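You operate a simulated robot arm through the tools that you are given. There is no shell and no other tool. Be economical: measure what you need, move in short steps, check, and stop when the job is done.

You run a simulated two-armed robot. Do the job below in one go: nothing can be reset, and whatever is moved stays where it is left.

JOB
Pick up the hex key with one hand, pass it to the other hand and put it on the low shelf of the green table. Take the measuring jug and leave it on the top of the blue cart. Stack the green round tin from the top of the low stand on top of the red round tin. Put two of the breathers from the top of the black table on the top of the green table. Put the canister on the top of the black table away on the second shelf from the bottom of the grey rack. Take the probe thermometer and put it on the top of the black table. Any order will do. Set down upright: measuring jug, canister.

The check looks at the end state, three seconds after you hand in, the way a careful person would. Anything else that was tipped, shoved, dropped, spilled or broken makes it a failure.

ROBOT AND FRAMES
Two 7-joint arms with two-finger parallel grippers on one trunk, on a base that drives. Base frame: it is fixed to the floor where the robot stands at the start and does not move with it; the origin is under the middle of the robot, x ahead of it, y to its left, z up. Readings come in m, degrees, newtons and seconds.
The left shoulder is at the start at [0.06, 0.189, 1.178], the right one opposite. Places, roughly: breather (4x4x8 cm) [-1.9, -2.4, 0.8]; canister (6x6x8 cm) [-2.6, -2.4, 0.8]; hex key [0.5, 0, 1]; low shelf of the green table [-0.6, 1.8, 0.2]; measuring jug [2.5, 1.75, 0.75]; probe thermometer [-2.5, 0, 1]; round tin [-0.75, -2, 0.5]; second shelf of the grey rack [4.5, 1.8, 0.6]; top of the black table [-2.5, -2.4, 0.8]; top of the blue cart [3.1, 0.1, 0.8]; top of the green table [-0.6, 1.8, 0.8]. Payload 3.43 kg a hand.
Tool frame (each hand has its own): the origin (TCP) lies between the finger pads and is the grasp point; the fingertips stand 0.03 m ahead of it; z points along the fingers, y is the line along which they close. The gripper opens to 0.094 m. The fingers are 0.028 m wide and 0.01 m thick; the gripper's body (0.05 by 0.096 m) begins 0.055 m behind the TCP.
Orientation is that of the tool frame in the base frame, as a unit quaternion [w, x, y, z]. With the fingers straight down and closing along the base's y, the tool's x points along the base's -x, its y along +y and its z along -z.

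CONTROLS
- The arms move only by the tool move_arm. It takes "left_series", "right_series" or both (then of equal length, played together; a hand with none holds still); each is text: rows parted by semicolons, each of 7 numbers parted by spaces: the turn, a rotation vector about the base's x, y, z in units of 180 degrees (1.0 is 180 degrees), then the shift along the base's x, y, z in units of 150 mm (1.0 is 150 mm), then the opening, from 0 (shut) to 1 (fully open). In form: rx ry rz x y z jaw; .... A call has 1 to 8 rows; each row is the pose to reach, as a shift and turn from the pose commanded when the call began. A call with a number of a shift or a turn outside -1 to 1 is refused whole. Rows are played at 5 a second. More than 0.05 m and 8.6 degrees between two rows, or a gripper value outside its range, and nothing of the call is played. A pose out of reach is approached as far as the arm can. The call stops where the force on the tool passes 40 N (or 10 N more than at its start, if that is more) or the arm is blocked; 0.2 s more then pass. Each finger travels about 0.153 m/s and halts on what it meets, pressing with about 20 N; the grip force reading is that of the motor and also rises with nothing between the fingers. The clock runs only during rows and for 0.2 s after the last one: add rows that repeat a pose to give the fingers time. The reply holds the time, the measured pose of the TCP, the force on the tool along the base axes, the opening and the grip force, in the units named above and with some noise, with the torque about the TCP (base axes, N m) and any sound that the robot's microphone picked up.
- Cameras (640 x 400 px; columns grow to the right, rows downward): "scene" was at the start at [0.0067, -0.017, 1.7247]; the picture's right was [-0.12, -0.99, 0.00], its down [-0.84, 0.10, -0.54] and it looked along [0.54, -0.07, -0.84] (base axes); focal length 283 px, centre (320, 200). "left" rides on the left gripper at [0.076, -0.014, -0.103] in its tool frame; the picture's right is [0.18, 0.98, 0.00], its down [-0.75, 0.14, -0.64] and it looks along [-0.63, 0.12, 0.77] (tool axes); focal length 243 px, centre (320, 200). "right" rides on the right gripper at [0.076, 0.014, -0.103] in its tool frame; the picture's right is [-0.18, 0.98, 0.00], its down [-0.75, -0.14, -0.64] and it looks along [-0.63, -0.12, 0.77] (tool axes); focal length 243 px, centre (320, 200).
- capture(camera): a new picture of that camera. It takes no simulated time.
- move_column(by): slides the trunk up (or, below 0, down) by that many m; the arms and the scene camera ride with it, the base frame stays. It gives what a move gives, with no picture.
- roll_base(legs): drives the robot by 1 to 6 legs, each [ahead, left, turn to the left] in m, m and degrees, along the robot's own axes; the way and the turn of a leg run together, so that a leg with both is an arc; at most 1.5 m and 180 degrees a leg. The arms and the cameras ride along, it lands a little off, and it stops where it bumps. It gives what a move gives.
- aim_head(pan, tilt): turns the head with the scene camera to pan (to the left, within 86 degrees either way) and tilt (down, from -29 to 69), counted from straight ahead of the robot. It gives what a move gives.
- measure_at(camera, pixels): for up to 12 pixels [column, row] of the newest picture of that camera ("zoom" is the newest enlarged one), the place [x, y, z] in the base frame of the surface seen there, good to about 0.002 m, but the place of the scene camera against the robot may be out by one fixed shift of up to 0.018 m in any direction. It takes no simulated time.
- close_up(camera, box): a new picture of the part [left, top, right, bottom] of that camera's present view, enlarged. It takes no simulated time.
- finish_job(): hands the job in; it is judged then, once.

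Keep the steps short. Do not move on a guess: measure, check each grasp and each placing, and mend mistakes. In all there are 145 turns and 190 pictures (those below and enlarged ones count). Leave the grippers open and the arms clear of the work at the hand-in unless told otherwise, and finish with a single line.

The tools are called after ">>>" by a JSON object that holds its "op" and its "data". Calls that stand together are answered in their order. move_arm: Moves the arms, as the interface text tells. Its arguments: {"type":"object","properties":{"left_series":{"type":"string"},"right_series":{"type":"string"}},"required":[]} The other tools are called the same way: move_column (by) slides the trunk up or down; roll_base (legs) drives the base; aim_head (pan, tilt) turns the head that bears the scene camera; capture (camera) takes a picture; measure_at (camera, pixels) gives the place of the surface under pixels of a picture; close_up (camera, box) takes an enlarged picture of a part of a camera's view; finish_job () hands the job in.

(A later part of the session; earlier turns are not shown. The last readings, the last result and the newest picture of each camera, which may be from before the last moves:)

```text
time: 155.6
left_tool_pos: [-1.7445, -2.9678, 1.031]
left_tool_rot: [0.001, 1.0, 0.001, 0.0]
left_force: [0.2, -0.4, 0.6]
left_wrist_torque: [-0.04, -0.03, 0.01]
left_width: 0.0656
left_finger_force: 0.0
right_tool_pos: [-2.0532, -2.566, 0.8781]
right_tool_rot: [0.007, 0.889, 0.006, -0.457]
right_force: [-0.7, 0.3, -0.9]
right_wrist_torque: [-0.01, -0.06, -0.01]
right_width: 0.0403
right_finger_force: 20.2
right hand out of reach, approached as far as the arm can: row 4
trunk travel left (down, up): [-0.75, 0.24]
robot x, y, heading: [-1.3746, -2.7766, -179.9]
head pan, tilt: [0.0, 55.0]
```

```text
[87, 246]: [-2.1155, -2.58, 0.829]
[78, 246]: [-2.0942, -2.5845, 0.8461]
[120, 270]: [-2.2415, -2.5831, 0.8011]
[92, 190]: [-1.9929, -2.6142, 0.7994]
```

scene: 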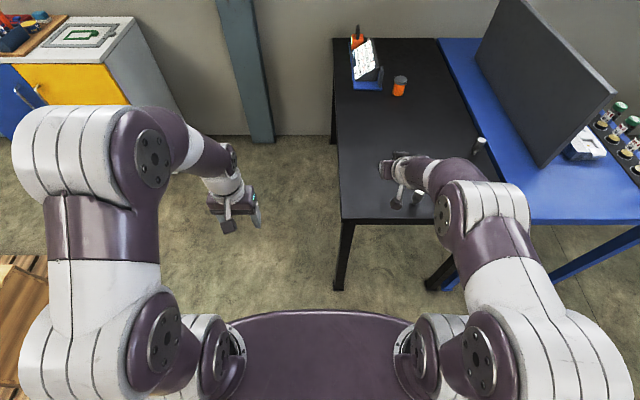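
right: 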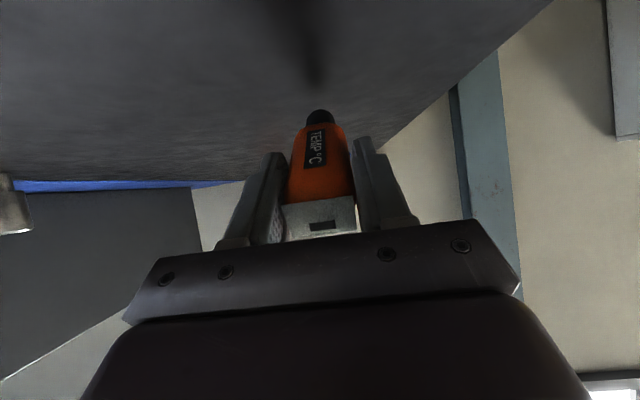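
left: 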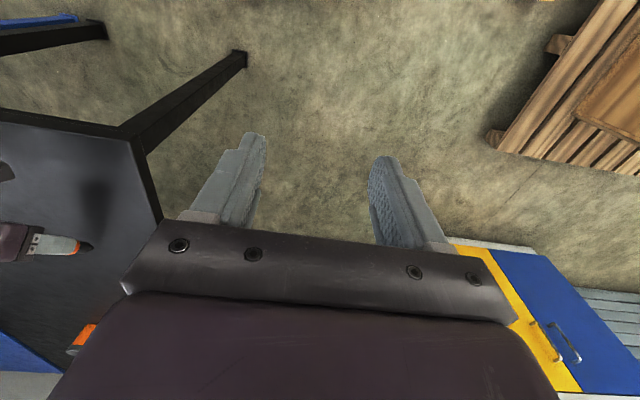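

The tip is about 2 cm above the top (0.80). I'll lower gently 18 mm, then check the force.

>>> {"op": "move_arm", "data": {"right_series": "0 0 0 0 0 -0.06 0;0 0 0 0 0 -0.1 0;0 0 0 0 0 -0.13 0"}}

>>> {"op": "capture", "data": {"camera": "left"}}

```text
time: 156.4
left_tool_pos: [-1.741, -2.9681, 1.0328]
left_tool_rot: [0.001, 1.0, 0.001, -0.001]
left_force: [-0.3, 0.1, 0.1]
left_wrist_torque: [-0.03, -0.01, 0.03]
left_width: 0.0658
left_finger_force: 0.1
right_tool_pos: [-2.0481, -2.5667, 0.8606]
right_tool_rot: [0.007, 0.888, 0.002, -0.46]
right_force: [7.4, 0.1, 11.3]
right_wrist_torque: [-0.03, 0.6, -0.01]
right_width: 0.0404
right_finger_force: 19.9
trunk travel left (down, up): [-0.75, 0.24]
robot x, y, heading: [-1.3725, -2.7758, -180.1]
head pan, tilt: [0.0, 55.0]
```

```text
138 pictures are left
```

left: 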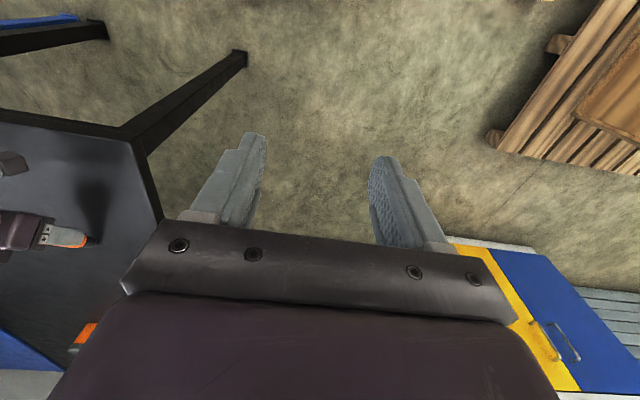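

The tip is touching. I'll relax a few mm, open slowly, and let the handle settle.

>>> {"op": "move_arm", "data": {"right_series": "0 0 0 0 0 0.02 0.45;0 0 0 0 0 0.02 0.5;0 0 0 0 0 0.02 0.6;0 0 0 0 0 0.02 0.7;0 0 0 0 0 0.02 0.7"}}

>>> {"op": "capture", "data": {"camera": "right"}}

```text
time: 157.6
left_tool_pos: [-1.7439, -2.9678, 1.0303]
left_tool_rot: [0.001, 1.0, 0.001, 0.001]
left_force: [0.3, -0.6, 0.4]
left_wrist_torque: [-0.01, 0.01, -0.03]
left_width: 0.0659
left_finger_force: 0.0
right_tool_pos: [-2.0495, -2.5679, 0.8618]
right_tool_rot: [0.008, 0.89, 0.003, -0.457]
right_force: [0.9, -0.3, 0.0]
right_wrist_torque: [0.02, 0.01, 0.0]
right_width: 0.0656
right_finger_force: 0.0
trunk travel left (down, up): [-0.75, 0.24]
robot x, y, heading: [-1.3712, -2.7753, -180.0]
head pan, tilt: [0.0, 55.0]
```

```text
137 pictures are left
```

right: 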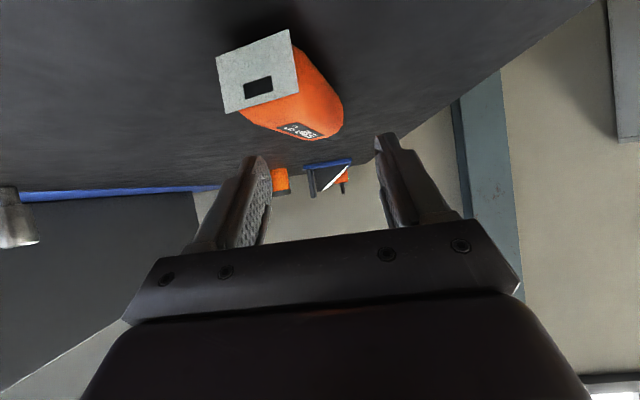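

The thermometer lies on the black table. I'll lift the hand straight up, pull back, and return it to tool-down.

>>> {"op": "move_arm", "data": {"right_series": "0 0 0 0.05 0 0.2 0.7;0 0 0 0.1 0 0.5 0.7;0 -0.04 0 0.2 0 0.8 0.8;0 -0.08 0 0.4 0 1 1;0 -0.12 0 0.55 0 1 1;0 -0.16 0 0.7 0 1 1;0 -0.2 0 0.85 0 1 1;0 -0.24 0 1 0 1 1"}}

>>> {"op": "move_arm", "data": {"right_series": "0 -0.03 0 0.2 0.1 0 1;0 -0.062 0 0.4 0.1 0 1"}}

>>> {"op": "roll_base", "data": {"legs": [[0, -0.4, 0]]}}

>>> {"op": "capture", "data": {"camera": "scene"}}

```text
time: 159.4
left_tool_pos: [-1.7441, -2.9678, 1.0305]
left_tool_rot: [0.001, 1.0, 0.002, 0.001]
left_force: [0.2, -0.1, 0.3]
left_wrist_torque: [0.0, 0.02, -0.04]
left_width: 0.066
left_finger_force: 0.0
right_tool_pos: [-1.8995, -2.5667, 1.0107]
right_tool_rot: [0.008, 0.995, 0.0, -0.096]
right_force: [0.9, 0.3, 0.1]
right_wrist_torque: [0.02, 0.01, 0.02]
right_width: 0.0941
right_finger_force: 0.0
right hand out of reach, approached as far as the arm can: row 5, 6
trunk travel left (down, up): [-0.75, 0.24]
robot x, y, heading: [-1.3729, -2.7747, -180.0]
head pan, tilt: [0.0, 55.0]
```

```text
time: 160.0
left_tool_pos: [-1.7423, -2.9687, 1.0308]
left_tool_rot: [0.001, 1.0, 0.001, 0.001]
left_force: [-0.3, -0.5, -0.2]
left_wrist_torque: [-0.01, -0.03, 0.04]
left_width: 0.0655
left_finger_force: 0.1
right_tool_pos: [-1.8372, -2.5511, 1.0118]
right_tool_rot: [0.008, 1.0, 0.0, 0.0]
right_force: [0.1, 0.8, -0.1]
right_wrist_torque: [0.01, -0.01, 0.02]
right_width: 0.094
right_finger_force: 0.1
trunk travel left (down, up): [-0.75, 0.24]
robot x, y, heading: [-1.3708, -2.777, -179.9]
head pan, tilt: [0.0, 55.0]
```

```text
time: 162.5
left_tool_pos: [-1.7435, -2.5764, 1.0315]
left_tool_rot: [0.001, 1.0, 0.004, 0.001]
left_force: [0.2, 0.2, 0.0]
left_wrist_torque: [0.0, 0.01, -0.03]
left_width: 0.0658
left_finger_force: 0.1
right_tool_pos: [-1.8401, -2.159, 1.0138]
right_tool_rot: [0.009, 1.0, 0.002, 0.0]
right_force: [0.0, 0.5, -0.1]
right_wrist_torque: [0.03, 0.04, 0.01]
right_width: 0.0938
right_finger_force: 0.1
trunk travel left (down, up): [-0.75, 0.24]
robot x, y, heading: [-1.3779, -2.3814, -179.6]
head pan, tilt: [0.0, 55.0]
```

```text
136 pictures are left
```

scene: 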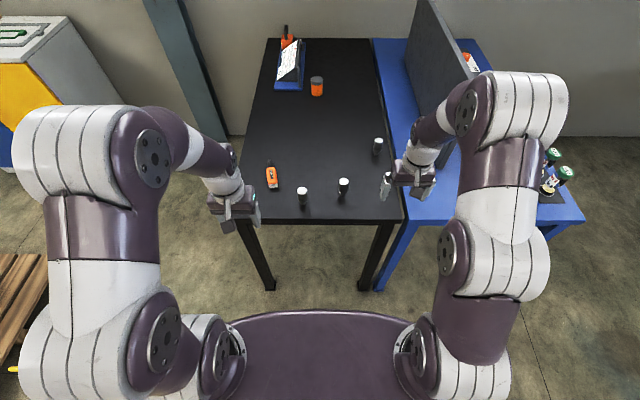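

The thermometer lies at (270,175) and the breathers stand at (302,197) and (343,188). I'll take hand-camera views to measure them.

>>> {"op": "capture", "data": {"camera": "left"}}

>>> {"op": "capture", "data": {"camera": "right"}}

>>> {"op": "close_up", "data": {"camera": "scene", "box": [250, 130, 410, 220]}}

```text
135 pictures are left
```

left: 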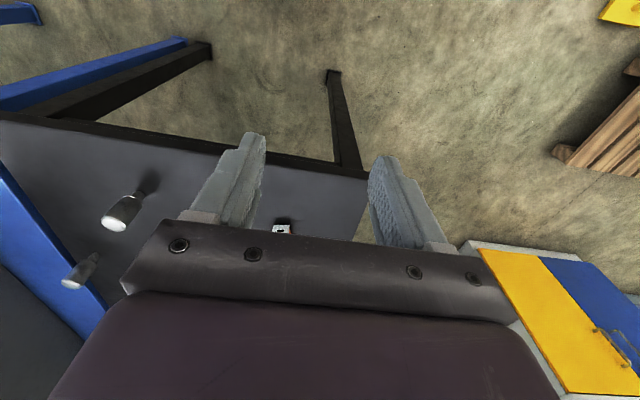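

```text
134 pictures are left
```

right: 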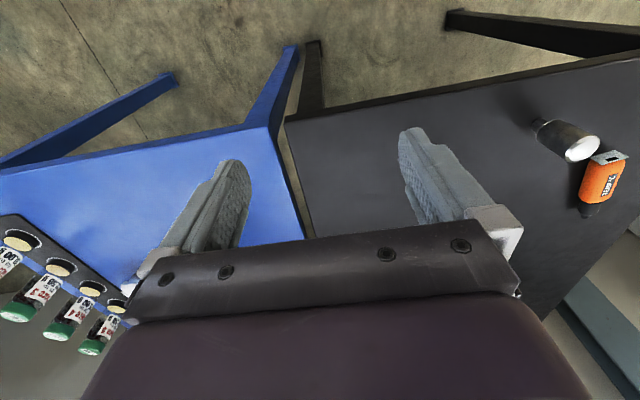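

```text
4.00 times, centred on (330, 175) of scene
```

zoom: 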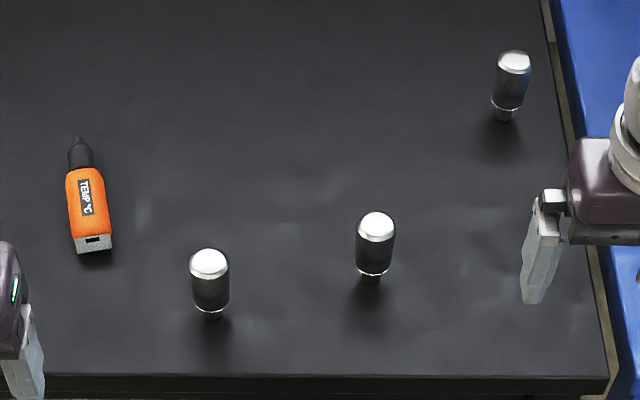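

>>> {"op": "measure_at", "data": {"camera": "left", "pixels": [[116, 224], [127, 207], [72, 283], [135, 200], [60, 200]]}}

>>> {"op": "measure_at", "data": {"camera": "right", "pixels": [[582, 149], [560, 137], [605, 158]]}}

>>> {"op": "measure_at", "data": {"camera": "zoom", "pixels": [[210, 262], [375, 225], [514, 60], [191, 290], [229, 290], [356, 250], [394, 250], [211, 295], [375, 255]]}}

```text
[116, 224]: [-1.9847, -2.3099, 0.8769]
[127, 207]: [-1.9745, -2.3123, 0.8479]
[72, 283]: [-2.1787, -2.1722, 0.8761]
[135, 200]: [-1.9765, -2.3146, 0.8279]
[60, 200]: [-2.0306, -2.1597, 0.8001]
```

```text
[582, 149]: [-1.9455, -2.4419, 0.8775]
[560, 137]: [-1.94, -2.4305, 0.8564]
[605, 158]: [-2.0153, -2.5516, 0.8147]
```

```text
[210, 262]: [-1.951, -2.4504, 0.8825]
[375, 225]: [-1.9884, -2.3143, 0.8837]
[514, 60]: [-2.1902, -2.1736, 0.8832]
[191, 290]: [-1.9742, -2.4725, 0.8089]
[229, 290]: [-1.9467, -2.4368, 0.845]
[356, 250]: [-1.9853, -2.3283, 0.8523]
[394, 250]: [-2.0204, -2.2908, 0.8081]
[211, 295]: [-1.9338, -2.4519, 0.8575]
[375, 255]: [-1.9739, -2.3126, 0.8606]
```

B1 ≈ (-1.949,-2.444), B2 ≈ (-1.990,-2.306), tops at 0.877, standing on narrow stubs. I'll drive 0.08 m closer and bring the right hand above B2 and the left above B1, staying high.

>>> {"op": "roll_base", "data": {"legs": [[0.08, 0, 0]]}}

>>> {"op": "move_arm", "data": {"right_series": "0 0 0 -0.1 -0.2 0 0.8;0 0 0 -0.2 -0.4 0 0.75;0 0 0 -0.3 -0.6 0 0.75;0 0 0 -0.4 -0.8 0 0.75;0 0 0 -0.46 -0.97 0 0.75"}}

>>> {"op": "capture", "data": {"camera": "right"}}

```text
time: 163.6
left_tool_pos: [-1.8255, -2.5774, 1.0301]
left_tool_rot: [0.001, 1.0, 0.003, 0.001]
left_force: [-0.7, 0.7, -1.0]
left_wrist_torque: [0.0, -0.03, 0.01]
left_width: 0.0657
left_finger_force: 0.0
right_tool_pos: [-1.9211, -2.1595, 1.0128]
right_tool_rot: [0.008, 1.0, 0.001, -0.001]
right_force: [0.4, -1.0, 0.4]
right_wrist_torque: [-0.03, -0.02, -0.02]
right_width: 0.0936
right_finger_force: 0.2
trunk travel left (down, up): [-0.75, 0.24]
robot x, y, heading: [-1.4612, -2.3839, -180.2]
head pan, tilt: [0.0, 55.0]
```

```text
time: 164.8
left_tool_pos: [-1.8271, -2.5771, 1.0307]
left_tool_rot: [0.001, 1.0, 0.003, 0.001]
left_force: [-0.7, -0.1, -0.6]
left_wrist_torque: [-0.01, 0.0, 0.0]
left_width: 0.0658
left_finger_force: 0.1
right_tool_pos: [-1.9908, -2.3065, 1.0131]
right_tool_rot: [0.007, 1.0, 0.001, 0.001]
right_force: [0.0, 0.0, 0.4]
right_wrist_torque: [0.0, 0.0, 0.0]
right_width: 0.0703
right_finger_force: 0.1
trunk travel left (down, up): [-0.75, 0.24]
robot x, y, heading: [-1.4583, -2.383, -179.9]
head pan, tilt: [0.0, 55.0]
```

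```text
132 pictures are left
```

right: 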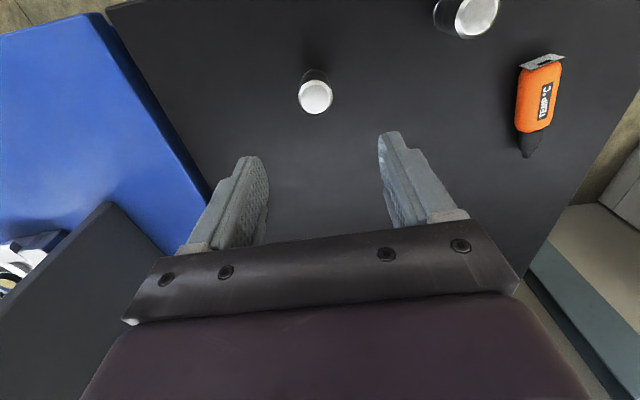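

>>> {"op": "measure_at", "data": {"camera": "right", "pixels": [[315, 98], [302, 96], [330, 96], [315, 84], [315, 110], [479, 14]]}}

```text
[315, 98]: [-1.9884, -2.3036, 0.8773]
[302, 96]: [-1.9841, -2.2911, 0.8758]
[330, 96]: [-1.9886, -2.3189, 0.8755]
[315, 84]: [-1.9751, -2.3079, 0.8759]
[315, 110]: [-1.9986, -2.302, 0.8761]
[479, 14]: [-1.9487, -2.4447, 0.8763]
```

B2's centre is (-1.987,-2.305) and the hand is over it. I'll lower 0.15 m and close gently, then lift a little.

>>> {"op": "move_arm", "data": {"right_series": "0 0 0 0.02 0.01 -0.3 0.75;0 0 0 0.02 0.01 -0.6 0.75;0 0 0 0.02 0.01 -0.85 0.75;0 0 0 0.02 0.01 -1 0.75;0 0 0 0.02 0.01 -1 0.55;0 0 0 0.02 0.01 -1 0.35;0 0 0 0.02 0.01 -1 0.2;0 0 0 0.02 0.01 -1 0"}}

>>> {"op": "capture", "data": {"camera": "right"}}

```text
time: 166.6
left_tool_pos: [-1.8259, -2.5756, 1.0318]
left_tool_rot: [0.001, 1.0, 0.001, 0.001]
left_force: [-0.1, 0.1, 0.6]
left_wrist_torque: [0.0, 0.01, 0.01]
left_width: 0.066
left_finger_force: 0.1
right_tool_pos: [-1.9887, -2.3046, 0.8617]
right_tool_rot: [0.008, 1.0, 0.001, 0.0]
right_force: [0.2, 1.1, 0.2]
right_wrist_torque: [0.06, 0.03, 0.01]
right_width: 0.0323
right_finger_force: 20.0
trunk travel left (down, up): [-0.75, 0.24]
robot x, y, heading: [-1.4585, -2.3825, -179.8]
head pan, tilt: [0.0, 55.0]
```

```text
131 pictures are left
```

right: 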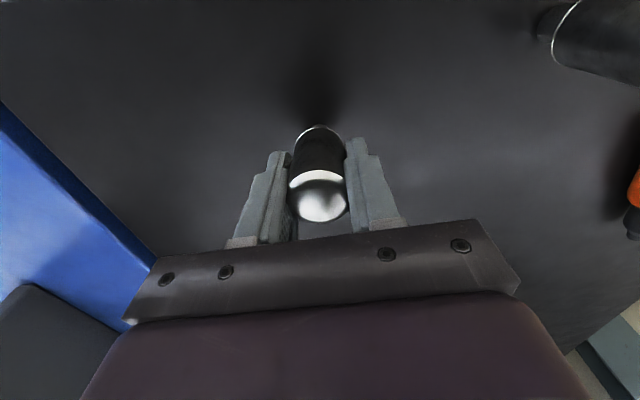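

B2 is gripped (32 mm). I'll lift it straight up, move it aside, and bring the left hand above B1.

>>> {"op": "move_arm", "data": {"right_series": "0 0 0 0 0 0.2 0;0 0 0 0 0 0.5 0;0 0 0 0 0 0.8 0;0 0 0 0 0 1 0;0 0 0 0.1 0.2 1 0;0 0 0 0.3 0.45 1 0;0 0 0 0.5 0.7 1 0;0 0 0 0.7 0.95 1 0"}}

>>> {"op": "move_arm", "data": {"left_series": "0 0 0 -0.16 0.17 0 0.7;0 0 0 -0.33 0.35 0 0.75;0 0 0 -0.5 0.52 0 0.75;0 0 0 -0.66 0.7 0 0.75;0 0 0 -0.82 0.873 -0.12 0.75"}}

>>> {"op": "capture", "data": {"camera": "left"}}

```text
time: 168.4
left_tool_pos: [-1.8242, -2.5752, 1.0314]
left_tool_rot: [0.002, 1.0, 0.003, -0.001]
left_force: [0.6, -0.3, -0.7]
left_wrist_torque: [-0.03, 0.03, 0.0]
left_width: 0.0658
left_finger_force: 0.1
right_tool_pos: [-1.8801, -2.16, 1.0134]
right_tool_rot: [0.009, 1.0, 0.002, -0.001]
right_force: [0.1, -0.1, -0.4]
right_wrist_torque: [-0.06, 0.03, 0.0]
right_width: 0.032
right_finger_force: 20.0
trunk travel left (down, up): [-0.75, 0.24]
robot x, y, heading: [-1.4577, -2.3805, -179.7]
head pan, tilt: [0.0, 55.0]
```

```text
time: 169.6
left_tool_pos: [-1.9503, -2.4465, 1.011]
left_tool_rot: [0.001, 1.0, 0.003, 0.001]
left_force: [-0.3, 0.2, -0.3]
left_wrist_torque: [-0.01, 0.0, 0.02]
left_width: 0.0705
left_finger_force: 0.1
right_tool_pos: [-1.8825, -2.1614, 1.0127]
right_tool_rot: [0.008, 1.0, 0.001, 0.0]
right_force: [-0.2, 0.6, -0.6]
right_wrist_torque: [0.0, -0.04, -0.03]
right_width: 0.0319
right_finger_force: 20.3
trunk travel left (down, up): [-0.75, 0.24]
robot x, y, heading: [-1.4589, -2.385, -180.1]
head pan, tilt: [0.0, 55.0]
```

```text
130 pictures are left
```

left: 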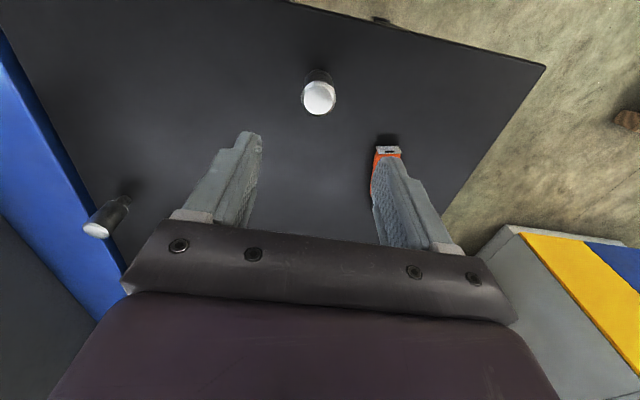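

>>> {"op": "measure_at", "data": {"camera": "left", "pixels": [[319, 98], [304, 98], [334, 96], [319, 86], [319, 110]]}}

>>> {"op": "move_arm", "data": {"left_series": "0 0 0 0 0.01 -0.3 0.75;0 0 0 0 0.01 -0.6 0.75;0 0 0 0 0.01 -0.85 0.75;0 0 0 0 0.01 -1 0.75;0 0 0 0 0.01 -1 0.55;0 0 0 0 0.01 -1 0.35;0 0 0 0 0.01 -1 0.2;0 0 0 0 0.01 -1 0"}}

>>> {"op": "capture", "data": {"camera": "left"}}

```text
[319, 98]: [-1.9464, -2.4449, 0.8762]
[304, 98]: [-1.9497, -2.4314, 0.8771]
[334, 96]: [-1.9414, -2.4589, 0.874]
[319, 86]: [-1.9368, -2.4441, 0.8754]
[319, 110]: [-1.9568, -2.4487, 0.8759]
```

```text
time: 171.4
left_tool_pos: [-1.9475, -2.4436, 0.8618]
left_tool_rot: [0.001, 1.0, 0.002, 0.0]
left_force: [0.3, 0.1, 0.1]
left_wrist_torque: [-0.03, -0.01, 0.01]
left_width: 0.0315
left_finger_force: 20.1
right_tool_pos: [-1.8809, -2.1614, 1.0129]
right_tool_rot: [0.009, 1.0, 0.001, -0.001]
right_force: [0.7, -0.2, -0.7]
right_wrist_torque: [0.0, 0.03, -0.03]
right_width: 0.0321
right_finger_force: 20.0
trunk travel left (down, up): [-0.75, 0.24]
robot x, y, heading: [-1.4559, -2.3823, -180.0]
head pan, tilt: [0.0, 55.0]
```

```text
129 pictures are left
```

left: 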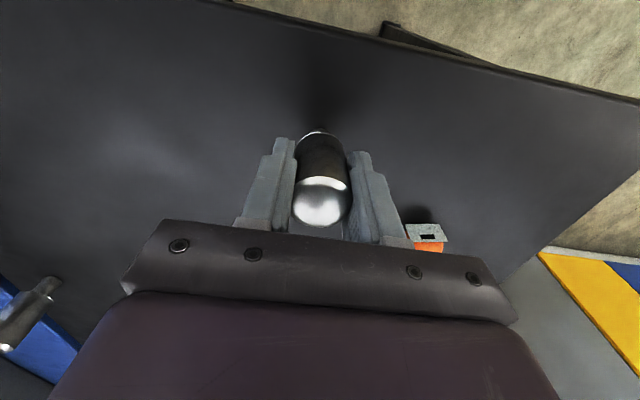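

Both breathers are gripped. I'll lift and tuck the left hand, raise the trunk, and drive back towards the green table.

>>> {"op": "move_arm", "data": {"left_series": "0 0 0 0 0 0.2 0;0 0 0 0 0 0.5 0;0 0 0 0 0 0.8 0;0 0 0 0 0 1 0;0 0 0 0.15 -0.2 1 0;0 0 0 0.3 -0.4 1 0;0 0 0 0.45 -0.6 1 0;0 0 0 0.6 -0.8 1 0"}}

>>> {"op": "move_column", "data": {"by": 0.22}}

>>> {"op": "roll_base", "data": {"legs": [[-0.1, 0, 0], [0, -1.45, 0], [-1.25, 0, 0], [0, 0, -90], [1.3, 0, 0]]}}

>>> {"op": "aim_head", "data": {"pan": 0, "tilt": 45}}

>>> {"op": "capture", "data": {"camera": "scene"}}

```text
time: 173.2
left_tool_pos: [-1.8577, -2.5678, 1.0128]
left_tool_rot: [-0.001, 1.0, 0.002, -0.001]
left_force: [0.5, -0.2, -0.2]
left_wrist_torque: [0.0, 0.03, -0.01]
left_width: 0.0317
left_finger_force: 20.2
right_tool_pos: [-1.8806, -2.1628, 1.0129]
right_tool_rot: [0.008, 1.0, 0.001, -0.001]
right_force: [0.9, -0.3, -1.2]
right_wrist_torque: [-0.01, 0.03, 0.0]
right_width: 0.0321
right_finger_force: 19.7
trunk travel left (down, up): [-0.75, 0.24]
robot x, y, heading: [-1.4584, -2.3835, -179.7]
head pan, tilt: [0.0, 55.0]
```

```text
time: 175.5
left_tool_pos: [-1.8585, -2.5661, 1.2323]
left_tool_rot: [0.001, 1.0, 0.003, 0.001]
left_force: [-0.3, 0.1, -1.8]
left_wrist_torque: [0.02, 0.0, 0.02]
left_width: 0.0315
left_finger_force: 19.9
right_tool_pos: [-1.8817, -2.1613, 1.2323]
right_tool_rot: [0.009, 1.0, 0.001, 0.0]
right_force: [-0.9, 0.5, -0.7]
right_wrist_torque: [-0.01, 0.01, -0.02]
right_width: 0.032
right_finger_force: 20.2
trunk travel left (down, up): [-0.97, 0.02]
robot x, y, heading: [-1.4603, -2.3845, -179.9]
head pan, tilt: [0.0, 55.0]
```

```text
time: 199.1
left_tool_pos: [-0.2645, 0.7437, 1.2337]
left_tool_rot: [0.0, -0.694, 0.72, 0.0]
left_force: [0.6, 0.2, -1.2]
left_wrist_torque: [0.03, 0.01, 0.0]
left_width: 0.0316
left_finger_force: 19.7
right_tool_pos: [0.1416, 0.7512, 1.2318]
right_tool_rot: [-0.006, -0.694, 0.72, 0.007]
right_force: [-0.1, 0.0, -0.9]
right_wrist_torque: [-0.02, 0.0, -0.02]
right_width: 0.0315
right_finger_force: 19.5
trunk travel left (down, up): [-0.97, 0.02]
robot x, y, heading: [-0.0981, 0.3345, 87.9]
head pan, tilt: [0.0, 55.0]
```

```text
time: 199.8
left_tool_pos: [-0.2636, 0.7444, 1.232]
left_tool_rot: [-0.001, -0.695, 0.719, 0.0]
left_force: [-0.3, 0.2, -0.3]
left_wrist_torque: [-0.02, 0.0, -0.01]
left_width: 0.0319
left_finger_force: 20.2
right_tool_pos: [0.1406, 0.752, 1.2327]
right_tool_rot: [-0.006, -0.694, 0.72, 0.007]
right_force: [-0.9, -0.7, -0.6]
right_wrist_torque: [0.02, -0.01, -0.01]
right_width: 0.0316
right_finger_force: 19.7
trunk travel left (down, up): [-0.97, 0.02]
robot x, y, heading: [-0.0947, 0.3372, 87.9]
head pan, tilt: [0.0, 45.0]
```

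```text
128 pictures are left
```

scene: 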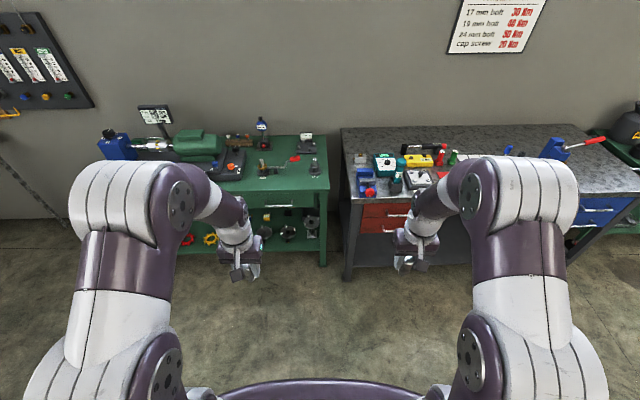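

I'll close in: left 0.17 m, ahead 0.68 m, straightening the heading.

>>> {"op": "roll_base", "data": {"legs": [[0, 0.18, 2], [0.7, 0, 0]]}}

>>> {"op": "aim_head", "data": {"pan": 0, "tilt": 55}}

>>> {"op": "capture", "data": {"camera": "scene"}}

>>> {"op": "capture", "data": {"camera": "left"}}

>>> {"op": "capture", "data": {"camera": "right"}}

```text
time: 204.8
left_tool_pos: [-0.4572, 1.44, 1.234]
left_tool_rot: [0.0, -0.705, 0.709, 0.0]
left_force: [-0.1, 0.2, -1.5]
left_wrist_torque: [0.02, 0.03, 0.02]
left_width: 0.0316
left_finger_force: 19.7
right_tool_pos: [-0.0518, 1.4591, 1.2332]
right_tool_rot: [-0.006, -0.705, 0.709, 0.007]
right_force: [0.0, -0.1, -0.9]
right_wrist_torque: [-0.01, -0.02, 0.01]
right_width: 0.0317
right_finger_force: 20.1
trunk travel left (down, up): [-0.97, 0.02]
robot x, y, heading: [-0.2745, 1.0385, 90.1]
head pan, tilt: [0.0, 45.0]
```

```text
time: 205.5
left_tool_pos: [-0.4552, 1.4404, 1.2333]
left_tool_rot: [-0.001, -0.706, 0.708, 0.0]
left_force: [-1.3, 0.3, -1.3]
left_wrist_torque: [-0.01, 0.01, 0.0]
left_width: 0.0316
left_finger_force: 20.0
right_tool_pos: [-0.0503, 1.461, 1.233]
right_tool_rot: [-0.006, -0.705, 0.709, 0.006]
right_force: [-0.3, -0.5, -1.0]
right_wrist_torque: [0.0, -0.03, 0.01]
right_width: 0.0313
right_finger_force: 19.4
trunk travel left (down, up): [-0.97, 0.02]
robot x, y, heading: [-0.2747, 1.0364, 89.5]
head pan, tilt: [0.0, 55.0]
```

```text
127 pictures are left
```

scene: 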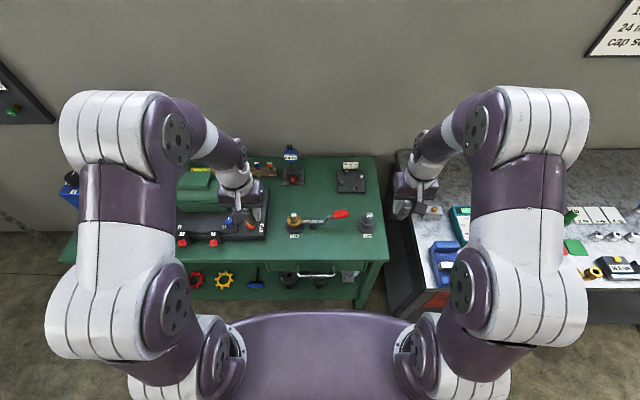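

```text
126 pictures are left
```

left: 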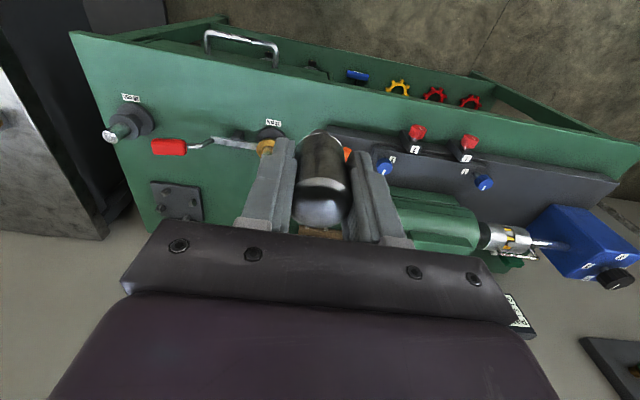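

```text
125 pictures are left
```

right: 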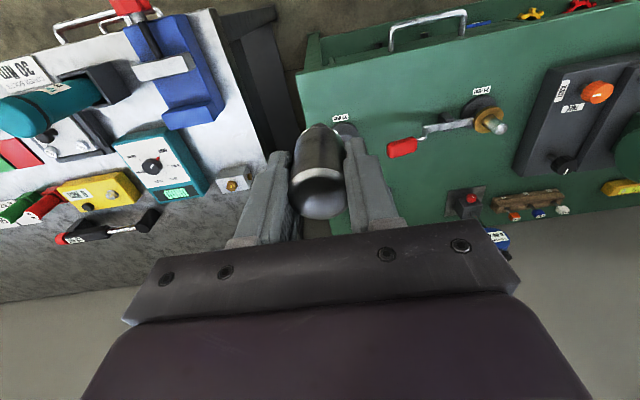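

>>> {"op": "measure_at", "data": {"camera": "left", "pixels": [[190, 100], [190, 130], [257, 135], [152, 118], [130, 98], [275, 124], [310, 110], [325, 125], [230, 85], [215, 180], [280, 95], [180, 147]]}}

>>> {"op": "measure_at", "data": {"camera": "right", "pixels": [[400, 100], [410, 125], [350, 125], [482, 92], [400, 148], [430, 180], [380, 200], [475, 125], [440, 75], [520, 90]]}}

```text
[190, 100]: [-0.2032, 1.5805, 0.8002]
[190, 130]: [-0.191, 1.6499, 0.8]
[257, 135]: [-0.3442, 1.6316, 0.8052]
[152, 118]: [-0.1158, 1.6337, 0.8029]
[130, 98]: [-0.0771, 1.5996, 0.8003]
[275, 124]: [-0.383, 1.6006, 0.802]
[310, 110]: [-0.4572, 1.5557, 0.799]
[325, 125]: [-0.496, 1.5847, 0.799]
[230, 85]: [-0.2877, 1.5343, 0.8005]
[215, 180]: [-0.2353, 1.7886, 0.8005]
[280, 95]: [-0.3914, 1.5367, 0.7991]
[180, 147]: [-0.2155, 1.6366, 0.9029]
```

```text
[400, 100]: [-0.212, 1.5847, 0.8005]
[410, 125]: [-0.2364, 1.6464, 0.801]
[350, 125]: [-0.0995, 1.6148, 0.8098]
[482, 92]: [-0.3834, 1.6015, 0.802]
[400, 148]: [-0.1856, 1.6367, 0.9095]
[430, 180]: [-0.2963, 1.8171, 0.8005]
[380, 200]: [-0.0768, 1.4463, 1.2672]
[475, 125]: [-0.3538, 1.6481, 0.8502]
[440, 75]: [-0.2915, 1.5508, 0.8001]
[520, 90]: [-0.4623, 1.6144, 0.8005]
```

The free front strip is y 1.50–1.59. I'll put the left breather at (-0.41, 1.545) and the right at (-0.19, 1.545). Both hands go above the spots first.

>>> {"op": "move_arm", "data": {"left_series": "0 0 0 0.1 0.2 0 0;0 0 0 0.2 0.4 0 0;0 0 0 0.25 0.6 0 0;0 0 0 0.3 0.7 0 0", "right_series": "0 0 0 -0.25 0.15 0 0;0 0 0 -0.5 0.3 0 0;0 0 0 -0.75 0.45 0 0;0 0 0 -0.93 0.56 0 0"}}

>>> {"op": "move_column", "data": {"by": -0.22}}

>>> {"op": "capture", "data": {"camera": "left"}}

>>> {"op": "capture", "data": {"camera": "right"}}

```text
time: 206.5
left_tool_pos: [-0.4119, 1.5457, 1.2309]
left_tool_rot: [-0.001, -0.706, 0.708, -0.002]
left_force: [0.3, 0.5, -0.3]
left_wrist_torque: [-0.05, 0.0, -0.01]
left_width: 0.0317
left_finger_force: 20.5
right_tool_pos: [-0.193, 1.5465, 1.2312]
right_tool_rot: [-0.006, -0.705, 0.709, 0.005]
right_force: [0.5, 0.5, -1.2]
right_wrist_torque: [-0.02, 0.02, 0.03]
right_width: 0.0317
right_finger_force: 20.3
trunk travel left (down, up): [-0.97, 0.02]
robot x, y, heading: [-0.2755, 1.0374, 90.0]
head pan, tilt: [0.0, 55.0]
```

```text
time: 208.8
left_tool_pos: [-0.4095, 1.5444, 1.0132]
left_tool_rot: [-0.001, -0.706, 0.708, 0.0]
left_force: [0.4, 0.1, -1.2]
left_wrist_torque: [0.01, -0.01, -0.02]
left_width: 0.0315
left_finger_force: 20.1
right_tool_pos: [-0.1918, 1.5443, 1.0115]
right_tool_rot: [-0.006, -0.705, 0.709, 0.006]
right_force: [-0.3, -0.3, -0.1]
right_wrist_torque: [-0.03, -0.01, 0.0]
right_width: 0.0315
right_finger_force: 19.8
trunk travel left (down, up): [-0.75, 0.24]
robot x, y, heading: [-0.2749, 1.0376, 89.9]
head pan, tilt: [0.0, 55.0]
```

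```text
124 pictures are left
```

left: 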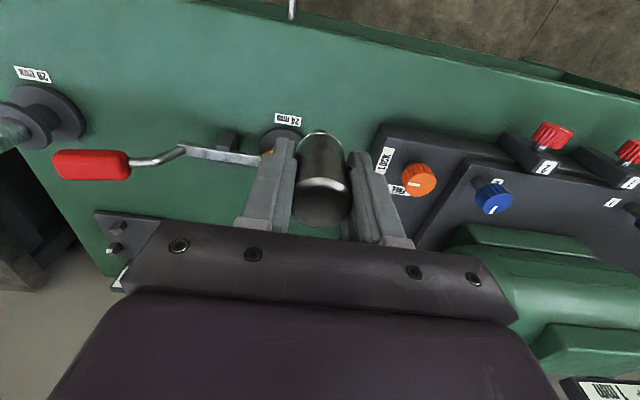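

```text
123 pictures are left
```

right: 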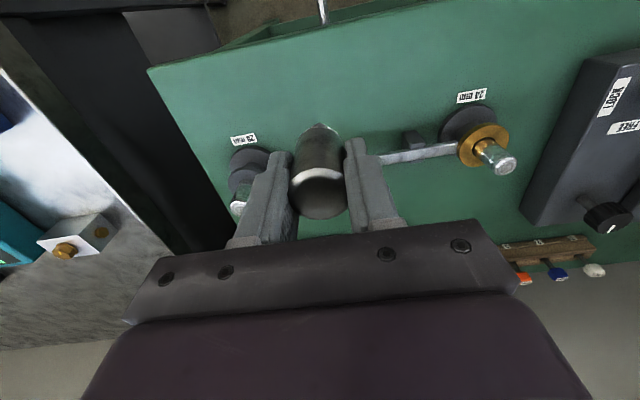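

>>> {"op": "measure_at", "data": {"camera": "left", "pixels": [[379, 126], [382, 150], [420, 180], [405, 195], [260, 150], [280, 132], [300, 110], [440, 148]]}}

>>> {"op": "measure_at", "data": {"camera": "right", "pixels": [[248, 155], [238, 207], [270, 160], [412, 157], [445, 150], [360, 110], [262, 178]]}}

```text
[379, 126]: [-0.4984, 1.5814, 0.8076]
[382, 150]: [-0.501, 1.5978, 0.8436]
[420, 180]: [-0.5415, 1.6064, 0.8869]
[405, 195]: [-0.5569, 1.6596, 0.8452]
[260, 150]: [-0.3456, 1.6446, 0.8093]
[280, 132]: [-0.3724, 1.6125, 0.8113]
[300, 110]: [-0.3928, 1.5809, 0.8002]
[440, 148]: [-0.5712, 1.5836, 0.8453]
```

```text
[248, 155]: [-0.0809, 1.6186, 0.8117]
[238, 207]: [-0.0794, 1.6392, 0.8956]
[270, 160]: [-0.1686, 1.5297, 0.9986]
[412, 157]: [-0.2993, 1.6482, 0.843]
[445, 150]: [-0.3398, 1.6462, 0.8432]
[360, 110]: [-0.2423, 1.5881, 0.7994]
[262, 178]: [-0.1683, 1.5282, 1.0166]
```

All neighbours are at least 4 cm clear. I'll lower both to just above the table.

>>> {"op": "move_arm", "data": {"left_series": "0 0 0 0 0 -0.3 0;0 0 0 0 0 -0.6 0;0 0 0 0 0 -0.85 0;0 0 0 0 0 -0.95 0;0 0 0 0 0 -0.985 0", "right_series": "0 0 0 0 0 -0.3 0;0 0 0 0 0 -0.6 0;0 0 0 0 0 -0.85 0;0 0 0 0 0 -0.94 0;0 0 0 0 0 -0.975 0"}}

>>> {"op": "move_arm", "data": {"left_series": "0 0 0 0 0 -0.01 0;0 0 0 0 0 -0.02 0", "right_series": "0 0 0 0 0 -0.01 0;0 0 0 0 0 -0.02 0"}}

```text
time: 210.0
left_tool_pos: [-0.4119, 1.545, 0.8659]
left_tool_rot: [-0.001, -0.706, 0.708, 0.001]
left_force: [-0.1, -0.3, -0.6]
left_wrist_torque: [-0.02, 0.03, 0.04]
left_width: 0.0316
left_finger_force: 20.4
right_tool_pos: [-0.1928, 1.5467, 0.8654]
right_tool_rot: [-0.006, -0.705, 0.709, 0.007]
right_force: [0.8, -0.8, 2.7]
right_wrist_torque: [-0.04, -0.02, 0.04]
right_width: 0.0318
right_finger_force: 20.4
trunk travel left (down, up): [-0.75, 0.24]
robot x, y, heading: [-0.2756, 1.0395, 89.8]
head pan, tilt: [0.0, 55.0]
```

```text
time: 210.6
left_tool_pos: [-0.4118, 1.5437, 0.8635]
left_tool_rot: [-0.001, -0.705, 0.709, 0.001]
left_force: [0.5, -0.1, -1.2]
left_wrist_torque: [0.01, -0.02, 0.01]
left_width: 0.0319
left_finger_force: 20.4
right_tool_pos: [-0.1925, 1.545, 0.864]
right_tool_rot: [-0.005, -0.705, 0.709, 0.007]
right_force: [0.3, -0.4, 15.2]
right_wrist_torque: [-0.03, -0.12, 0.01]
right_width: 0.0316
right_finger_force: 19.7
trunk travel left (down, up): [-0.75, 0.24]
robot x, y, heading: [-0.2758, 1.041, 89.6]
head pan, tilt: [0.0, 55.0]
```

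The right one is touching and the left isn't yet. I'll lower the left 2 mm and ease the right a little.

>>> {"op": "move_arm", "data": {"left_series": "0 0 0 0 0 -0.008 0;0 0 0 0 0 -0.014 0", "right_series": "0 0 0 0 0 0.005 0;0 0 0 0 0 0.008 0"}}

```text
time: 211.2
left_tool_pos: [-0.4119, 1.5432, 0.8607]
left_tool_rot: [0.001, -0.706, 0.708, 0.001]
left_force: [-3.0, 0.5, 15.1]
left_wrist_torque: [0.02, 0.21, -0.01]
left_width: 0.0314
left_finger_force: 19.9
right_tool_pos: [-0.1927, 1.5428, 0.863]
right_tool_rot: [-0.006, -0.705, 0.709, 0.005]
right_force: [0.1, -0.9, 0.8]
right_wrist_torque: [-0.02, -0.03, -0.01]
right_width: 0.0318
right_finger_force: 19.3
trunk travel left (down, up): [-0.75, 0.24]
robot x, y, heading: [-0.2741, 1.0404, 89.7]
head pan, tilt: [0.0, 55.0]
```

Both are at contact. I'll open both slowly.

>>> {"op": "move_arm", "data": {"left_series": "0 0 0 0 0 0.008 0;0 0 0 0 0 0.008 0.34;0 0 0 0 0 0.008 0.38;0 0 0 0 0 0.008 0.44;0 0 0 0 0 0.008 0.5;0 0 0 0 0 0.008 0.5", "right_series": "0 0 0 0 0 0 0;0 0 0 0 0 0 0.34;0 0 0 0 0 0 0.38;0 0 0 0 0 0 0.44;0 0 0 0 0 0 0.5;0 0 0 0 0 0 0.5"}}

>>> {"op": "capture", "data": {"camera": "left"}}

>>> {"op": "capture", "data": {"camera": "right"}}

```text
time: 212.6
left_tool_pos: [-0.4123, 1.5434, 0.8596]
left_tool_rot: [-0.002, -0.706, 0.708, 0.0]
left_force: [0.3, 0.4, 0.2]
left_wrist_torque: [0.0, 0.0, -0.02]
left_width: 0.0468
left_finger_force: 0.1
right_tool_pos: [-0.1915, 1.5444, 0.8638]
right_tool_rot: [-0.006, -0.705, 0.709, 0.006]
right_force: [-0.4, 0.0, -0.1]
right_wrist_torque: [0.0, -0.02, 0.0]
right_width: 0.0469
right_finger_force: 0.1
trunk travel left (down, up): [-0.75, 0.24]
robot x, y, heading: [-0.2751, 1.0418, 89.8]
head pan, tilt: [0.0, 55.0]
```

```text
122 pictures are left
```

left: 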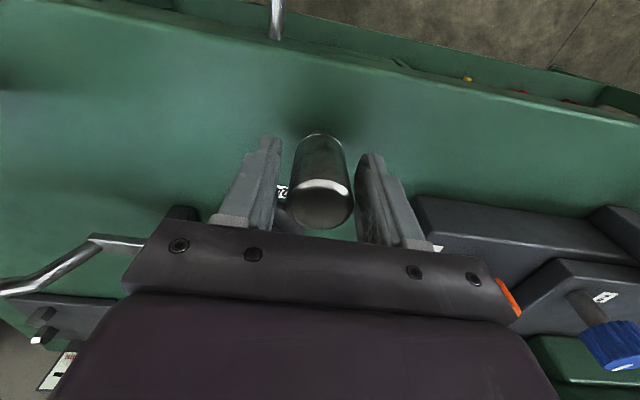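

```text
121 pictures are left
```

right: 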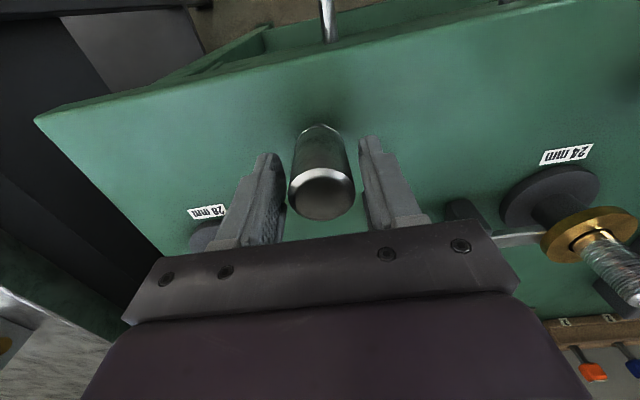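

Both stand upright. I'll raise the hands straight up, check, then lift the trunk and back off.

>>> {"op": "move_arm", "data": {"left_series": "0 0 0 0 0 0.15 0.5;0 0 0 0 0 0.4 0.5;0 0 0 0 0 0.7 0.5;0 0 0 0 0 1 0.5;0 0 0 -0.1 -0.3 1 0.7;0 0 0 -0.2 -0.6 1 0.7", "right_series": "0 0 0 0 0 0.15 0.5;0 0 0 0 0 0.4 0.5;0 0 0 0 0 0.7 0.5;0 0 0 0 0 1 0.5;0 0 0 0.2 -0.3 1 0.7;0 0 0 0.4 -0.6 1 0.7"}}

>>> {"op": "move_column", "data": {"by": 0.22}}

>>> {"op": "capture", "data": {"camera": "scene"}}

```text
refused: row 5 steps farther than a row can; nothing moved
```

```text
time: 215.0
left_tool_pos: [-0.4114, 1.5446, 1.0792]
left_tool_rot: [-0.001, -0.705, 0.709, 0.0]
left_force: [0.1, -0.2, 0.1]
left_wrist_torque: [-0.02, -0.02, 0.0]
left_width: 0.0468
left_finger_force: 0.0
right_tool_pos: [-0.1922, 1.5447, 1.083]
right_tool_rot: [-0.007, -0.705, 0.709, 0.006]
right_force: [-0.7, 1.1, -0.2]
right_wrist_torque: [-0.02, 0.01, 0.01]
right_width: 0.0471
right_finger_force: 0.0
trunk travel left (down, up): [-0.97, 0.02]
robot x, y, heading: [-0.2755, 1.0407, 89.9]
head pan, tilt: [0.0, 55.0]
```

```text
120 pictures are left
```

scene: 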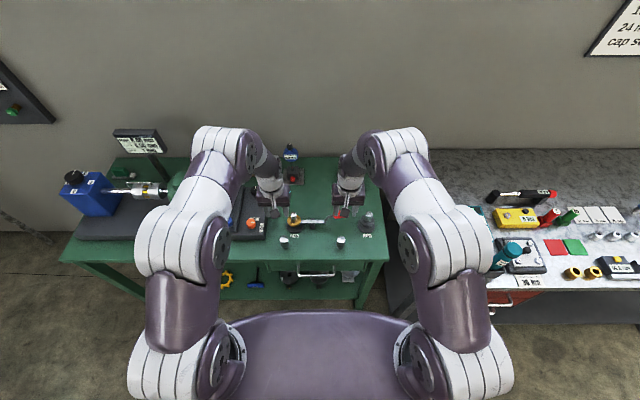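

The arm call was refused, but the column lifted the hands straight up all the same. The breathers stand at (284,242) and (341,242). I'll tuck the arms and head for the low stand.

>>> {"op": "move_arm", "data": {"left_series": "0 0 0 0 -0.1 0.25 0.7;0 0 0 -0.05 -0.2 0.5 0.8;0 0 0 -0.1 -0.35 0.75 0.9;0 0 0 -0.15 -0.55 0.95 1;0 0 0 -0.2 -0.75 1 1;0 0 0 -0.25 -0.95 1 1", "right_series": "0 0 0 0 -0.1 0.25 0.7;0 0 0 0.1 -0.2 0.5 0.8;0 0 0 0.2 -0.35 0.75 0.9;0 0 0 0.35 -0.55 0.95 1;0 0 0 0.5 -0.75 1 1;0 0 0 0.65 -0.95 1 1"}}

>>> {"op": "roll_base", "data": {"legs": [[-0.25, 0, 0], [0, -0.2, 0], [-0.1, 0, 180], [1.0, 0, 0], [0.45, 0, 0]]}}

>>> {"op": "aim_head", "data": {"pan": -35, "tilt": 50}}

>>> {"op": "capture", "data": {"camera": "scene"}}

```text
time: 216.4
left_tool_pos: [-0.45, 1.4013, 1.2299]
left_tool_rot: [0.0, -0.706, 0.708, 0.001]
left_force: [-0.3, 0.1, 0.1]
left_wrist_torque: [0.01, -0.02, 0.01]
left_width: 0.094
left_finger_force: 0.0
right_tool_pos: [-0.0949, 1.3993, 1.2336]
right_tool_rot: [-0.005, -0.705, 0.709, 0.007]
right_force: [0.5, -1.3, 0.1]
right_wrist_torque: [0.02, -0.02, -0.03]
right_width: 0.094
right_finger_force: 0.0
trunk travel left (down, up): [-0.97, 0.02]
robot x, y, heading: [-0.2752, 1.0387, 89.8]
head pan, tilt: [0.0, 55.0]
```

```text
time: 233.9
left_tool_pos: [0.1239, -1.0491, 1.2307]
left_tool_rot: [0.001, 0.714, 0.7, 0.001]
left_force: [0.2, -0.1, 0.3]
left_wrist_torque: [0.01, -0.05, 0.03]
left_width: 0.0942
left_finger_force: 0.1
right_tool_pos: [-0.2314, -1.0411, 1.2338]
right_tool_rot: [0.007, 0.715, 0.699, 0.005]
right_force: [0.0, 0.2, 0.1]
right_wrist_torque: [0.0, 0.02, 0.02]
right_width: 0.0937
right_finger_force: 0.1
trunk travel left (down, up): [-0.97, 0.02]
robot x, y, heading: [-0.0472, -0.6833, -91.2]
head pan, tilt: [0.0, 55.0]
cut short: leg 3
```

```text
time: 234.9
left_tool_pos: [0.1237, -1.0491, 1.2289]
left_tool_rot: [0.0, 0.714, 0.7, 0.002]
left_force: [0.4, 1.6, 0.2]
left_wrist_torque: [0.0, 0.03, 0.01]
left_width: 0.0941
left_finger_force: 0.0
right_tool_pos: [-0.2319, -1.042, 1.2336]
right_tool_rot: [0.007, 0.715, 0.699, 0.006]
right_force: [0.4, 0.1, -0.2]
right_wrist_torque: [0.02, 0.01, 0.01]
right_width: 0.0937
right_finger_force: 0.1
trunk travel left (down, up): [-0.97, 0.02]
robot x, y, heading: [-0.0499, -0.681, -91.2]
head pan, tilt: [-35.0, 50.0]
```

```text
119 pictures are left
```

scene: 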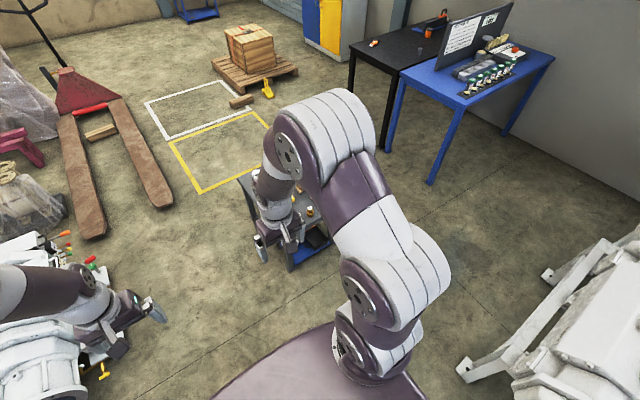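

I'll come in front of the low stand's +y side: ahead 0.27 m, then right 0.6 m.

>>> {"op": "roll_base", "data": {"legs": [[0.27, 0, 1.2], [0, -0.6, 0]]}}

>>> {"op": "aim_head", "data": {"pan": 0, "tilt": 60}}

>>> {"op": "capture", "data": {"camera": "scene"}}

>>> {"op": "close_up", "data": {"camera": "scene", "box": [230, 100, 410, 230]}}

```text
time: 239.9
left_tool_pos: [-0.4843, -1.3192, 1.2294]
left_tool_rot: [0.0, 0.703, 0.711, 0.001]
left_force: [-0.4, 0.4, 0.8]
left_wrist_torque: [-0.02, 0.0, 0.01]
left_width: 0.0939
left_finger_force: 0.1
right_tool_pos: [-0.8389, -1.3208, 1.2331]
right_tool_rot: [0.005, 0.705, 0.709, 0.005]
right_force: [0.2, -0.5, 0.4]
right_wrist_torque: [0.0, 0.01, 0.02]
right_width: 0.094
right_finger_force: 0.0
trunk travel left (down, up): [-0.97, 0.02]
robot x, y, heading: [-0.6649, -0.9569, -89.5]
head pan, tilt: [-35.0, 50.0]
```

```text
time: 240.9
left_tool_pos: [-0.4849, -1.3203, 1.2302]
left_tool_rot: [0.0, 0.703, 0.711, 0.001]
left_force: [0.6, 0.2, -0.2]
left_wrist_torque: [0.03, 0.0, -0.03]
left_width: 0.0942
left_finger_force: 0.0
right_tool_pos: [-0.84, -1.322, 1.2329]
right_tool_rot: [0.006, 0.705, 0.709, 0.007]
right_force: [-0.1, 0.5, -0.5]
right_wrist_torque: [0.02, 0.0, 0.0]
right_width: 0.094
right_finger_force: 0.1
trunk travel left (down, up): [-0.97, 0.02]
robot x, y, heading: [-0.6635, -0.9569, -89.5]
head pan, tilt: [0.0, 60.0]
```

```text
118 pictures are left
```

scene: 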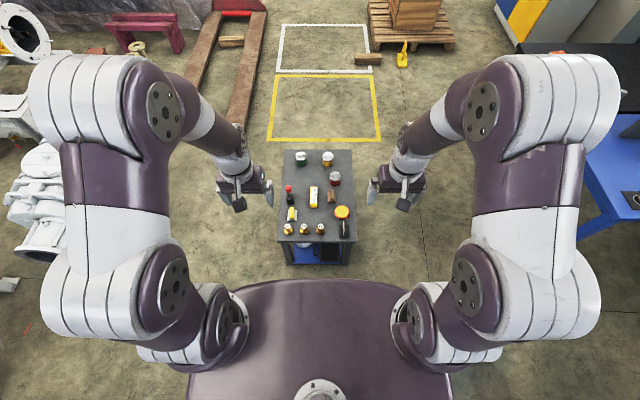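

```text
3.08 times, centred on (320, 165) of scene
```

zoom: 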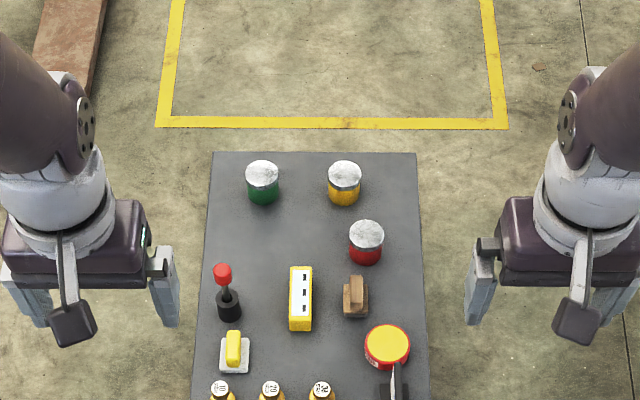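

The green tin is at zoom (262,180) and the red tin at (366,242). I'll measure both.

>>> {"op": "measure_at", "data": {"camera": "zoom", "pixels": [[262, 170], [246, 170], [278, 170], [262, 163], [262, 178], [262, 195], [366, 233], [348, 234], [384, 234], [366, 255], [344, 172], [300, 230]]}}

```text
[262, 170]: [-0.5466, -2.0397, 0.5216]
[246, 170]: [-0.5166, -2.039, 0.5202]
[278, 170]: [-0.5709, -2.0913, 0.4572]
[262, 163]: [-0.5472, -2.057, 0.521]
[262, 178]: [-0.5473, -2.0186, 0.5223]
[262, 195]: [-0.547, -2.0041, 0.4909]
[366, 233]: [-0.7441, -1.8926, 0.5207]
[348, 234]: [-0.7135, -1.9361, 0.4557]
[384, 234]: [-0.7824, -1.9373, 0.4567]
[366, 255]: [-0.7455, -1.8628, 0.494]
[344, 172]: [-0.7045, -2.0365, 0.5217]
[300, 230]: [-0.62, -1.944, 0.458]
```

From this side the tins are too far over. From the −y side they're about 0.5–0.65 m away, which is good. I'll go round by the −x side and turn to face +y.

>>> {"op": "roll_base", "data": {"legs": [[0, -0.6, 0], [1.0, 0, 0], [0.6, 0, 0], [0, 0, -90], [0, 0, -90], [0, -0.42, 0]]}}

>>> {"op": "capture", "data": {"camera": "scene"}}

```text
time: 261.9
left_tool_pos: [-1.0044, -2.1813, 1.2294]
left_tool_rot: [0.0, 0.718, -0.696, 0.001]
left_force: [0.4, -0.5, -1.1]
left_wrist_torque: [-0.01, 0.03, 0.02]
left_width: 0.094
left_finger_force: 0.1
right_tool_pos: [-0.6503, -2.1715, 1.2329]
right_tool_rot: [0.006, 0.717, -0.697, -0.006]
right_force: [0.3, -0.6, -0.4]
right_wrist_torque: [-0.01, -0.02, 0.02]
right_width: 0.0939
right_finger_force: 0.0
trunk travel left (down, up): [-0.97, 0.02]
robot x, y, heading: [-0.8171, -2.5402, 91.5]
head pan, tilt: [0.0, 60.0]
```

```text
116 pictures are left
```

scene: 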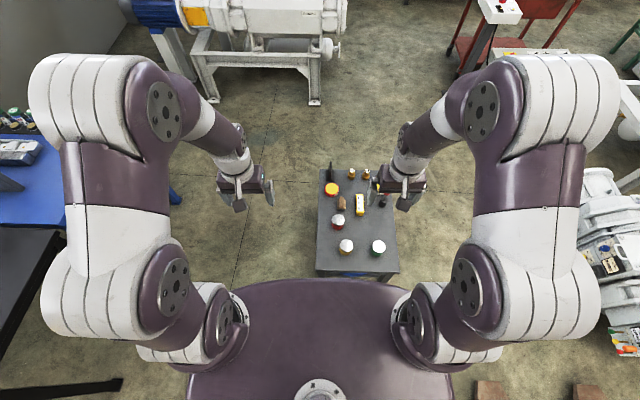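

I'm in position on the −y side. I'll straighten up, lower the trunk 0.4 m, and look with the right camera.

>>> {"op": "roll_base", "data": {"legs": [[0, 0, -1.5]]}}

>>> {"op": "move_column", "data": {"by": -0.4}}

>>> {"op": "capture", "data": {"camera": "right"}}

```text
time: 262.6
left_tool_pos: [-0.9932, -2.1765, 1.2295]
left_tool_rot: [0.001, 0.709, -0.705, 0.001]
left_force: [-0.2, -0.8, 0.1]
left_wrist_torque: [0.01, 0.0, 0.02]
left_width: 0.0939
left_finger_force: 0.0
right_tool_pos: [-0.639, -2.1756, 1.2331]
right_tool_rot: [0.007, 0.708, -0.706, -0.006]
right_force: [-0.1, -0.4, 0.3]
right_wrist_torque: [0.01, -0.02, 0.03]
right_width: 0.0942
right_finger_force: 0.2
trunk travel left (down, up): [-0.97, 0.02]
robot x, y, heading: [-0.8125, -2.5439, 90.2]
head pan, tilt: [0.0, 60.0]
```

```text
time: 266.5
left_tool_pos: [-0.9922, -2.176, 0.8305]
left_tool_rot: [0.001, 0.709, -0.705, 0.0]
left_force: [-0.3, 0.2, 0.2]
left_wrist_torque: [-0.01, 0.02, -0.02]
left_width: 0.0938
left_finger_force: 0.1
right_tool_pos: [-0.6393, -2.1757, 0.8334]
right_tool_rot: [0.007, 0.709, -0.705, -0.006]
right_force: [-0.1, 0.1, 0.7]
right_wrist_torque: [-0.02, 0.01, 0.03]
right_width: 0.0941
right_finger_force: 0.0
trunk travel left (down, up): [-0.57, 0.42]
robot x, y, heading: [-0.8164, -2.5438, 90.2]
head pan, tilt: [0.0, 60.0]
```

```text
115 pictures are left
```

right: 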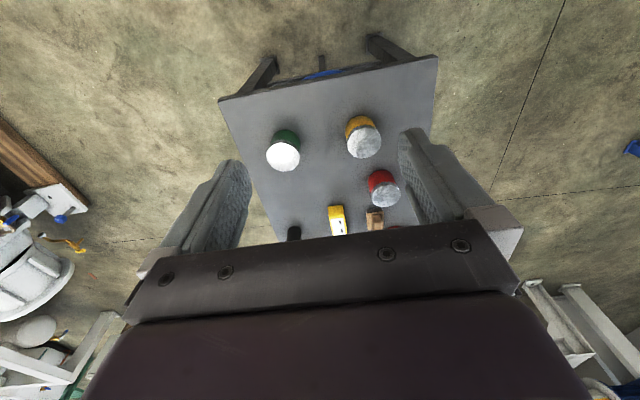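

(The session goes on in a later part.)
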